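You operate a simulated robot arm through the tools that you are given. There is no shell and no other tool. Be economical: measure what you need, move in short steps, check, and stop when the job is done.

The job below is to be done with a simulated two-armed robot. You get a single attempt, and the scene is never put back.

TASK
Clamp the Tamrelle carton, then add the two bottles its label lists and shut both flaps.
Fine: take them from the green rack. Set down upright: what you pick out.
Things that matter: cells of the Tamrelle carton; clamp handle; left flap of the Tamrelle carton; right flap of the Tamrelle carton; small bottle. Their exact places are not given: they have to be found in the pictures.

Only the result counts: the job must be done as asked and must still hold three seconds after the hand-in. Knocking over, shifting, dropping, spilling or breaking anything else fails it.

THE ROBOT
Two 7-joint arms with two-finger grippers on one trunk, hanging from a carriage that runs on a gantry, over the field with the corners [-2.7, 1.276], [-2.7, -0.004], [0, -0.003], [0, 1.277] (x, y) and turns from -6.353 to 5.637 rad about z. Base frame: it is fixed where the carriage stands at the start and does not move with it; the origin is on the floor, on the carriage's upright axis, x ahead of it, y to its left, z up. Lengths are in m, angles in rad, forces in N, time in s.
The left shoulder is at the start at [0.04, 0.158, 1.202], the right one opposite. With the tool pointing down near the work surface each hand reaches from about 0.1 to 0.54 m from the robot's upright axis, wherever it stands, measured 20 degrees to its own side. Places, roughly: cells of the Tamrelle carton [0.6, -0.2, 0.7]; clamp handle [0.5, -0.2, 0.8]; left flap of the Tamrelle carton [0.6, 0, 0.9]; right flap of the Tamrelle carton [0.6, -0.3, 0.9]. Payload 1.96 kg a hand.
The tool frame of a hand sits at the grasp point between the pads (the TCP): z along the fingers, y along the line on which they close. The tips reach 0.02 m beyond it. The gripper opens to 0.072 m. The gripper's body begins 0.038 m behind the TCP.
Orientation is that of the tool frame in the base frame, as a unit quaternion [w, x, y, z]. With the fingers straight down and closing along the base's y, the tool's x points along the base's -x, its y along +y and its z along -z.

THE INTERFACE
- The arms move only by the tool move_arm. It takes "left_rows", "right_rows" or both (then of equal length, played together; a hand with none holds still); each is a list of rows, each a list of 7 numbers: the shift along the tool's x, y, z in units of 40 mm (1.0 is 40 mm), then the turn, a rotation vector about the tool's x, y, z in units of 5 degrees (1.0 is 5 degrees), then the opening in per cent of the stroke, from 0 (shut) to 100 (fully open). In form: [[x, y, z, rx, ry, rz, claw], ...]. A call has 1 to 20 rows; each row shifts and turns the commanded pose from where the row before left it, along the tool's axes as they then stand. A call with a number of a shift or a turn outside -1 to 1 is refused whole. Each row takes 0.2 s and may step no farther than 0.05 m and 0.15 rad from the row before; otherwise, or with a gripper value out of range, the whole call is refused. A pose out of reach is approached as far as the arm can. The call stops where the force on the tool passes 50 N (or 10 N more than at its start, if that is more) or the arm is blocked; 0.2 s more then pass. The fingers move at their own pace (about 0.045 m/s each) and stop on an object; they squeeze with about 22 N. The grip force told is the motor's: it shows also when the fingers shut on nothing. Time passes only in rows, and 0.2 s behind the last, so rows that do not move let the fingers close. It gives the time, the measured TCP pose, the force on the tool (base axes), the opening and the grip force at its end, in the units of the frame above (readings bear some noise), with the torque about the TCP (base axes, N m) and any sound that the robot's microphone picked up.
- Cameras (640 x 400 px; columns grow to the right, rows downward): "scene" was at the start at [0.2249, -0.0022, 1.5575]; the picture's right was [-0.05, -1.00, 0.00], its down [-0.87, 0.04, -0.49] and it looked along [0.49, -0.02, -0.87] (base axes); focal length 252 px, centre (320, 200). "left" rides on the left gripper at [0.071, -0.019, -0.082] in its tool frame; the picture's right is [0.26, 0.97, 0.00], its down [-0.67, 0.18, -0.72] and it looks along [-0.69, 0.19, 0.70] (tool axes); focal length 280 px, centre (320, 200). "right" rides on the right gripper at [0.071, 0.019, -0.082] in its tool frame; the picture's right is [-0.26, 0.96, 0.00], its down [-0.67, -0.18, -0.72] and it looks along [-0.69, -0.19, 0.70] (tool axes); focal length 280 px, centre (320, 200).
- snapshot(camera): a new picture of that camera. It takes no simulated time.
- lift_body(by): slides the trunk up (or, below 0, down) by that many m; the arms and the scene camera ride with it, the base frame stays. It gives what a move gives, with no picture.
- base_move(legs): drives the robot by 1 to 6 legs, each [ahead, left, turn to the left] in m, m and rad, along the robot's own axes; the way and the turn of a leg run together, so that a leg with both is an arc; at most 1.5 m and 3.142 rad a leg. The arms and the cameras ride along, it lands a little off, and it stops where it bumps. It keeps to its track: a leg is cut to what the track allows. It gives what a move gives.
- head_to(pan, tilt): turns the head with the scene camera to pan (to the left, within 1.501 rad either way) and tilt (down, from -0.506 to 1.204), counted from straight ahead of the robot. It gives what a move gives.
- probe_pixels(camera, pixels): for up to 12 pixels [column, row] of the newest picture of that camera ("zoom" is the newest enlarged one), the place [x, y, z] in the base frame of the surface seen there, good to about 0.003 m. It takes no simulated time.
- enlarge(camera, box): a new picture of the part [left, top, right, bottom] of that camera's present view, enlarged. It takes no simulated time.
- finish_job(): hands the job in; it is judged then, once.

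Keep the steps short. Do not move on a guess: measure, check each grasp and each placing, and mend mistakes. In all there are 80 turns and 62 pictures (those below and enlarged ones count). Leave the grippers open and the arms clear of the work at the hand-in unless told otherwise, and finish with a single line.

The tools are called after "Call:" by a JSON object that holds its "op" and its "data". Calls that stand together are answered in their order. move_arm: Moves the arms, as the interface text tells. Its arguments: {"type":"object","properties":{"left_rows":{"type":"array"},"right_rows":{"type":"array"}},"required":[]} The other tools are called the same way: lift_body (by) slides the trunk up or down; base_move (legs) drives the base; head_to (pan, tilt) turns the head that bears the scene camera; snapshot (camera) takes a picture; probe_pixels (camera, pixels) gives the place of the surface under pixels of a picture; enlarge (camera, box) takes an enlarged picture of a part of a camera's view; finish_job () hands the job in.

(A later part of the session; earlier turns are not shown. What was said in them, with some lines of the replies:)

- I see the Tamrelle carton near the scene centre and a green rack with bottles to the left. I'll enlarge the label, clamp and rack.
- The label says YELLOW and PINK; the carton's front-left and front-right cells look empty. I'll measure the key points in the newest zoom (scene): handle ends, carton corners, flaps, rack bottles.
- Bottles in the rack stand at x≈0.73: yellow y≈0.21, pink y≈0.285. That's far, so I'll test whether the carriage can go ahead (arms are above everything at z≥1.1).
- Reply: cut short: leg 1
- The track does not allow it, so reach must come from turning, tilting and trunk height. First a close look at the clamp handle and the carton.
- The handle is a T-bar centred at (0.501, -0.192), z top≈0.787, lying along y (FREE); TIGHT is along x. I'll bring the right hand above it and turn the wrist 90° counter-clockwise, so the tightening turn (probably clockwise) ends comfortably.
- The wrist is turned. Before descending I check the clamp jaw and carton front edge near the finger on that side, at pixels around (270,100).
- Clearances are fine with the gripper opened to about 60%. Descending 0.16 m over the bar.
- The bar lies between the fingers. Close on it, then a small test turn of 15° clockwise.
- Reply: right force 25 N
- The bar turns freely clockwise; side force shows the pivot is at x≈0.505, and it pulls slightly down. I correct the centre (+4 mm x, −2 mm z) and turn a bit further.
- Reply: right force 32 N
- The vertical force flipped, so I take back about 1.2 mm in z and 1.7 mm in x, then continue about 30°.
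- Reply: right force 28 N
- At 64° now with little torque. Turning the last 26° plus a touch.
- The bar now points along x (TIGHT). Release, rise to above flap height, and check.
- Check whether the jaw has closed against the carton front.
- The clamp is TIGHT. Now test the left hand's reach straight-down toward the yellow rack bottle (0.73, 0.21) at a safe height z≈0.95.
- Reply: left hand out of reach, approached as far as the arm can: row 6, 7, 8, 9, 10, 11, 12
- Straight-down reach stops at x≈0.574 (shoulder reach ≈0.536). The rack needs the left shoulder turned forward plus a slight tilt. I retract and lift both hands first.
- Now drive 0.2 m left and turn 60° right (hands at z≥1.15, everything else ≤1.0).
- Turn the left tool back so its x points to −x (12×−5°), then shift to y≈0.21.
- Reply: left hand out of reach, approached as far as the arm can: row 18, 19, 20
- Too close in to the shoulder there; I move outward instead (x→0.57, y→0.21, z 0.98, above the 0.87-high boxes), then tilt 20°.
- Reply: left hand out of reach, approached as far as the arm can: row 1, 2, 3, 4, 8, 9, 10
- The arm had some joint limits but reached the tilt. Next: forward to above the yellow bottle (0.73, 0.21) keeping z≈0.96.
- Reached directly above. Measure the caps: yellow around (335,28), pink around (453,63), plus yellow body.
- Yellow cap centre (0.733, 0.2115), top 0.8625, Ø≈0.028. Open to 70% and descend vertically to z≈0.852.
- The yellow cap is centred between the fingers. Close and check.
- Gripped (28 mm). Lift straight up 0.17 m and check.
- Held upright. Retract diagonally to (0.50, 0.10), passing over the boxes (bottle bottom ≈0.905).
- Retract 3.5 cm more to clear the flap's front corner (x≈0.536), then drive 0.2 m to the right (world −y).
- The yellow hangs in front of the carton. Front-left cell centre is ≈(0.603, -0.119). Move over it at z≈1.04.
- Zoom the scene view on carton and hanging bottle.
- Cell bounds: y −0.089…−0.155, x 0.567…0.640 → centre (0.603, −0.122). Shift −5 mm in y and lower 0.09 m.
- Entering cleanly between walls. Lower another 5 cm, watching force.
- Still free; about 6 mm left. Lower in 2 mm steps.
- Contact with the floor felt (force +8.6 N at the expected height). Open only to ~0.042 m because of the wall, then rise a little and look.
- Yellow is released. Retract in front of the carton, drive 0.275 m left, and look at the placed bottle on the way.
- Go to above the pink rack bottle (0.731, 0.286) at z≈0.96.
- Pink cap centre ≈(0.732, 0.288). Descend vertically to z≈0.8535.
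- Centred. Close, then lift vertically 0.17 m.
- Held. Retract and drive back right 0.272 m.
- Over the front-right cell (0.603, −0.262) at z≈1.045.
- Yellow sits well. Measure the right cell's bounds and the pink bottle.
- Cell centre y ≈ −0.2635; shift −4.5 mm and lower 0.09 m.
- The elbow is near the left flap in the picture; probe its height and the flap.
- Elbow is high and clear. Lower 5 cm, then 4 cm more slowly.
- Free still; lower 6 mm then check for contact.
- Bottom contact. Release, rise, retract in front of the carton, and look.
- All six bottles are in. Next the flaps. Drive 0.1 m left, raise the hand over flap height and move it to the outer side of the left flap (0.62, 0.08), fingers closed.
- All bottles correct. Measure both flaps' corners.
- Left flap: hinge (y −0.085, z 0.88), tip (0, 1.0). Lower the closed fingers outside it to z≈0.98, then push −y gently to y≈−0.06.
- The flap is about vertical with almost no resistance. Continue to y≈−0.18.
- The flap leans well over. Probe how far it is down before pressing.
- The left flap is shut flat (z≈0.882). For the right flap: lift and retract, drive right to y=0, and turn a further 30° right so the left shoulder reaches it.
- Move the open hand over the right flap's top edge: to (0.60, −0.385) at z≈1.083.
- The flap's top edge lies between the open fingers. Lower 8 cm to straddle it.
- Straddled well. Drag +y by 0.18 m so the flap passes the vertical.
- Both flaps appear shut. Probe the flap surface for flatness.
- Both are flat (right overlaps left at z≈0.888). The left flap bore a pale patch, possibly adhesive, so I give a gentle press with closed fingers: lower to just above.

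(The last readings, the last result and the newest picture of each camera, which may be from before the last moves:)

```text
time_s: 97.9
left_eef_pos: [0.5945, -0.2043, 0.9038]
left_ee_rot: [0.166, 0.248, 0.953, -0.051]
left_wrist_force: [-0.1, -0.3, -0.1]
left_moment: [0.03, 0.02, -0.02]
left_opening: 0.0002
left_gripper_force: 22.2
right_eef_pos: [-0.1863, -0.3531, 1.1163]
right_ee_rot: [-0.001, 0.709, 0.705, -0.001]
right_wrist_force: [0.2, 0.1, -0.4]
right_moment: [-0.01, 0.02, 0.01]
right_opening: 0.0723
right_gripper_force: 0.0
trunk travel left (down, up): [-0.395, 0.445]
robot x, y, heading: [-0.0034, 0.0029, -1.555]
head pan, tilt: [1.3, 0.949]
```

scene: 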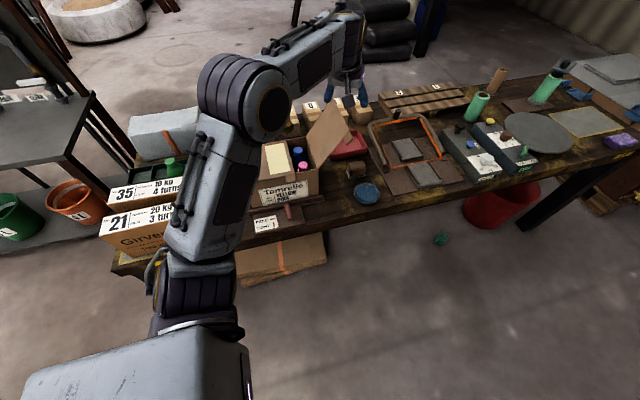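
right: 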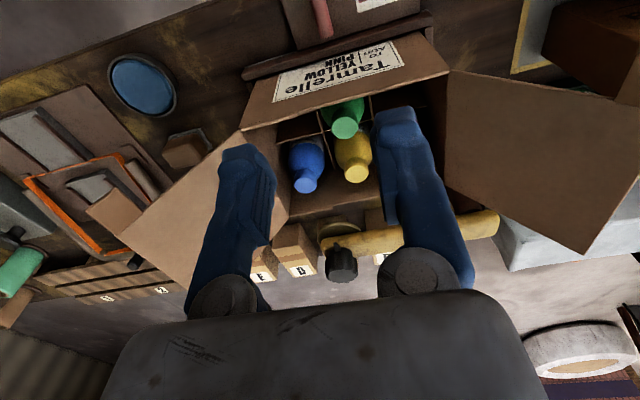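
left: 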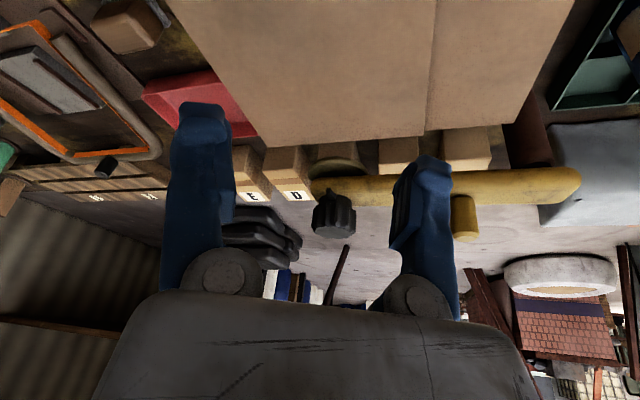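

Call:
{"op": "move_arm", "data": {"left_rows": [[0.012, 0, 0.035, 0, 0, 0, 0], [0.012, 0, 0.035, 0, 0, 0, 0], [0, 0, 0, 0, 0, 0, 0]]}}

Call:
{"op": "snapshot", "data": {"camera": "left"}}

```text
time_s: 98.7
left_eef_pos: [0.595, -0.206, 0.9023]
left_ee_rot: [0.166, 0.249, 0.953, -0.051]
left_wrist_force: [-16.2, 7.1, 41.0]
left_moment: [0.23, 0.29, 0.09]
left_opening: 0.0061
left_gripper_force: 21.4
right_eef_pos: [-0.1864, -0.3535, 1.1154]
right_ee_rot: [0.0, 0.71, 0.705, 0.001]
right_wrist_force: [-0.3, -0.2, 0.7]
right_moment: [0.03, 0.02, -0.01]
right_opening: 0.0721
right_gripper_force: 0.0
trunk travel left (down, up): [-0.395, 0.445]
robot x, y, heading: [-0.0058, 0.0046, -1.565]
head pan, tilt: [1.3, 0.949]
```

```text
17 pictures are left
```

left: 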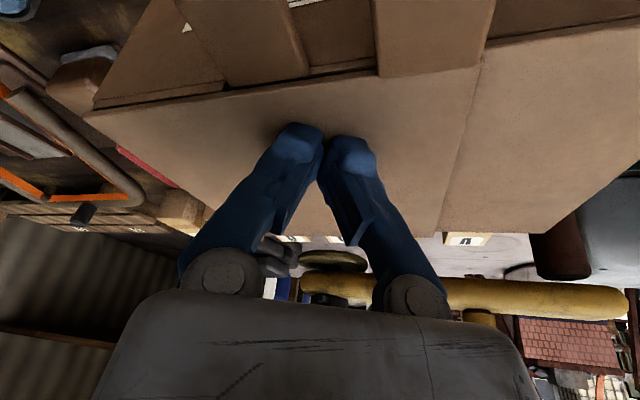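

Pressed firmly. Lift off, retract to the front and open the gripper.

Call:
{"op": "move_arm", "data": {"left_rows": [[-0.272, 0, -0.752, 0, 0, 0, 0], [-0.272, 0, -0.752, 0, 0, 0, 0], [-0.272, 0, -0.752, 0, 0, 0, 0], [-0.272, 0, -0.752, 0, 0, 0, 0], [-0.272, 0, -0.752, 0, 0, 0, 100], [0.68, -0.417, -0.245, 0, 0, 0, 100], [0.68, -0.417, -0.245, 0, 0, 0, 100], [0.68, -0.417, -0.245, 0, 0, 0, 100], [0.68, -0.417, -0.245, 0, 0, 0, 100], [0.68, -0.417, -0.245, 0, 0, 0, 100], [0.68, -0.417, -0.245, 0, 0, 0, 100], [0, 0, 0, 0, 0, 0, 100]]}}

Call:
{"op": "snapshot", "data": {"camera": "scene"}}

Call:
{"op": "snapshot", "data": {"camera": "left"}}

```text
time_s: 101.3
left_eef_pos: [0.4256, -0.2135, 1.0465]
left_ee_rot: [0.153, 0.244, 0.956, -0.052]
left_wrist_force: [-0.6, -0.3, -0.5]
left_moment: [0.01, 0.01, -0.01]
left_opening: 0.072
left_gripper_force: 0.0
left hand out of reach, approached as far as the arm can: row 11
right_eef_pos: [-0.1868, -0.3528, 1.1157]
right_ee_rot: [0.001, 0.71, 0.704, 0.0]
right_wrist_force: [-1.4, 0.5, 0.0]
right_moment: [-0.01, -0.01, 0.01]
right_opening: 0.0718
right_gripper_force: 0.2
trunk travel left (down, up): [-0.395, 0.445]
robot x, y, heading: [-0.0012, 0.001, -1.562]
head pan, tilt: [1.3, 0.949]
```

```text
16 pictures are left
```

scene: 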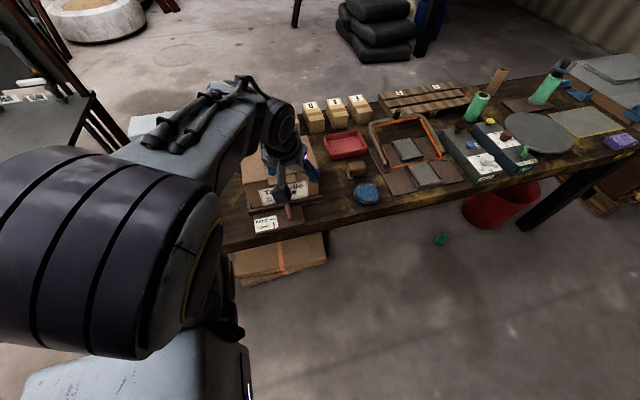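

```text
15 pictures are left
```

left: 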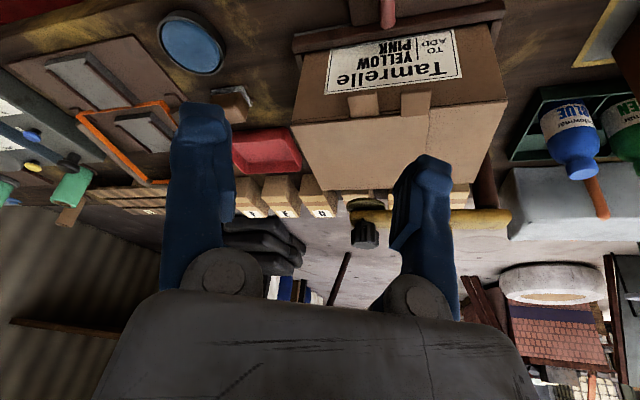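

Everything looks closed. I raise the trunk 0.2 m to clear the hands further and take a last check of clamp and boxes.

Call:
{"op": "lift_body", "data": {"by": 0.2}}

Call:
{"op": "snapshot", "data": {"camera": "left"}}

```text
time_s: 103.5
left_eef_pos: [0.4269, -0.2131, 1.2468]
left_ee_rot: [0.153, 0.245, 0.956, -0.053]
left_wrist_force: [-0.9, 0.3, -0.6]
left_moment: [0.03, -0.02, -0.01]
left_opening: 0.0722
left_gripper_force: 0.0
right_eef_pos: [-0.1851, -0.3528, 1.3155]
right_ee_rot: [0.0, 0.71, 0.704, -0.001]
right_wrist_force: [0.3, -0.7, 0.2]
right_moment: [-0.01, 0.01, 0.03]
right_opening: 0.072
right_gripper_force: 0.2
trunk travel left (down, up): [-0.595, 0.245]
robot x, y, heading: [-0.0019, 0.0027, -1.558]
head pan, tilt: [1.3, 0.949]
```

```text
14 pictures are left
```

left: 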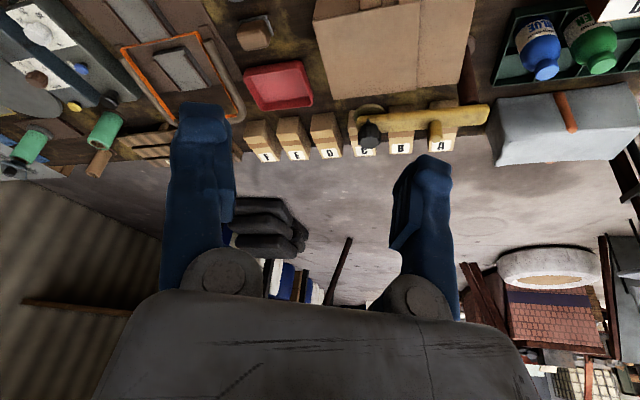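

Call:
{"op": "enlarge", "data": {"camera": "scene", "box": [200, 120, 360, 260]}}

```text
2.86 times, centred on (280, 190) of scene
```

zoom: 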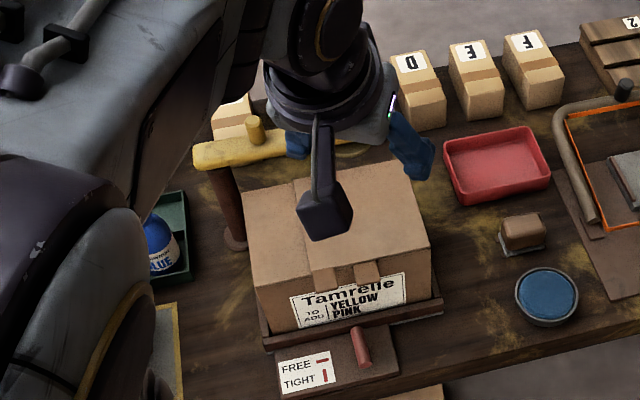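

The handle is at TIGHT, both flaps are shut, the grippers are open and the arms are clear, so I'm handing in.

Call:
{"op": "finish_job", "data": {}}

```text
The job is handed in.
```

The Tamrelle carton is clamped at TIGHT, the yellow and pink bottles from the green rack stand upright in its cells, and both flaps are shut; the job is handed in.
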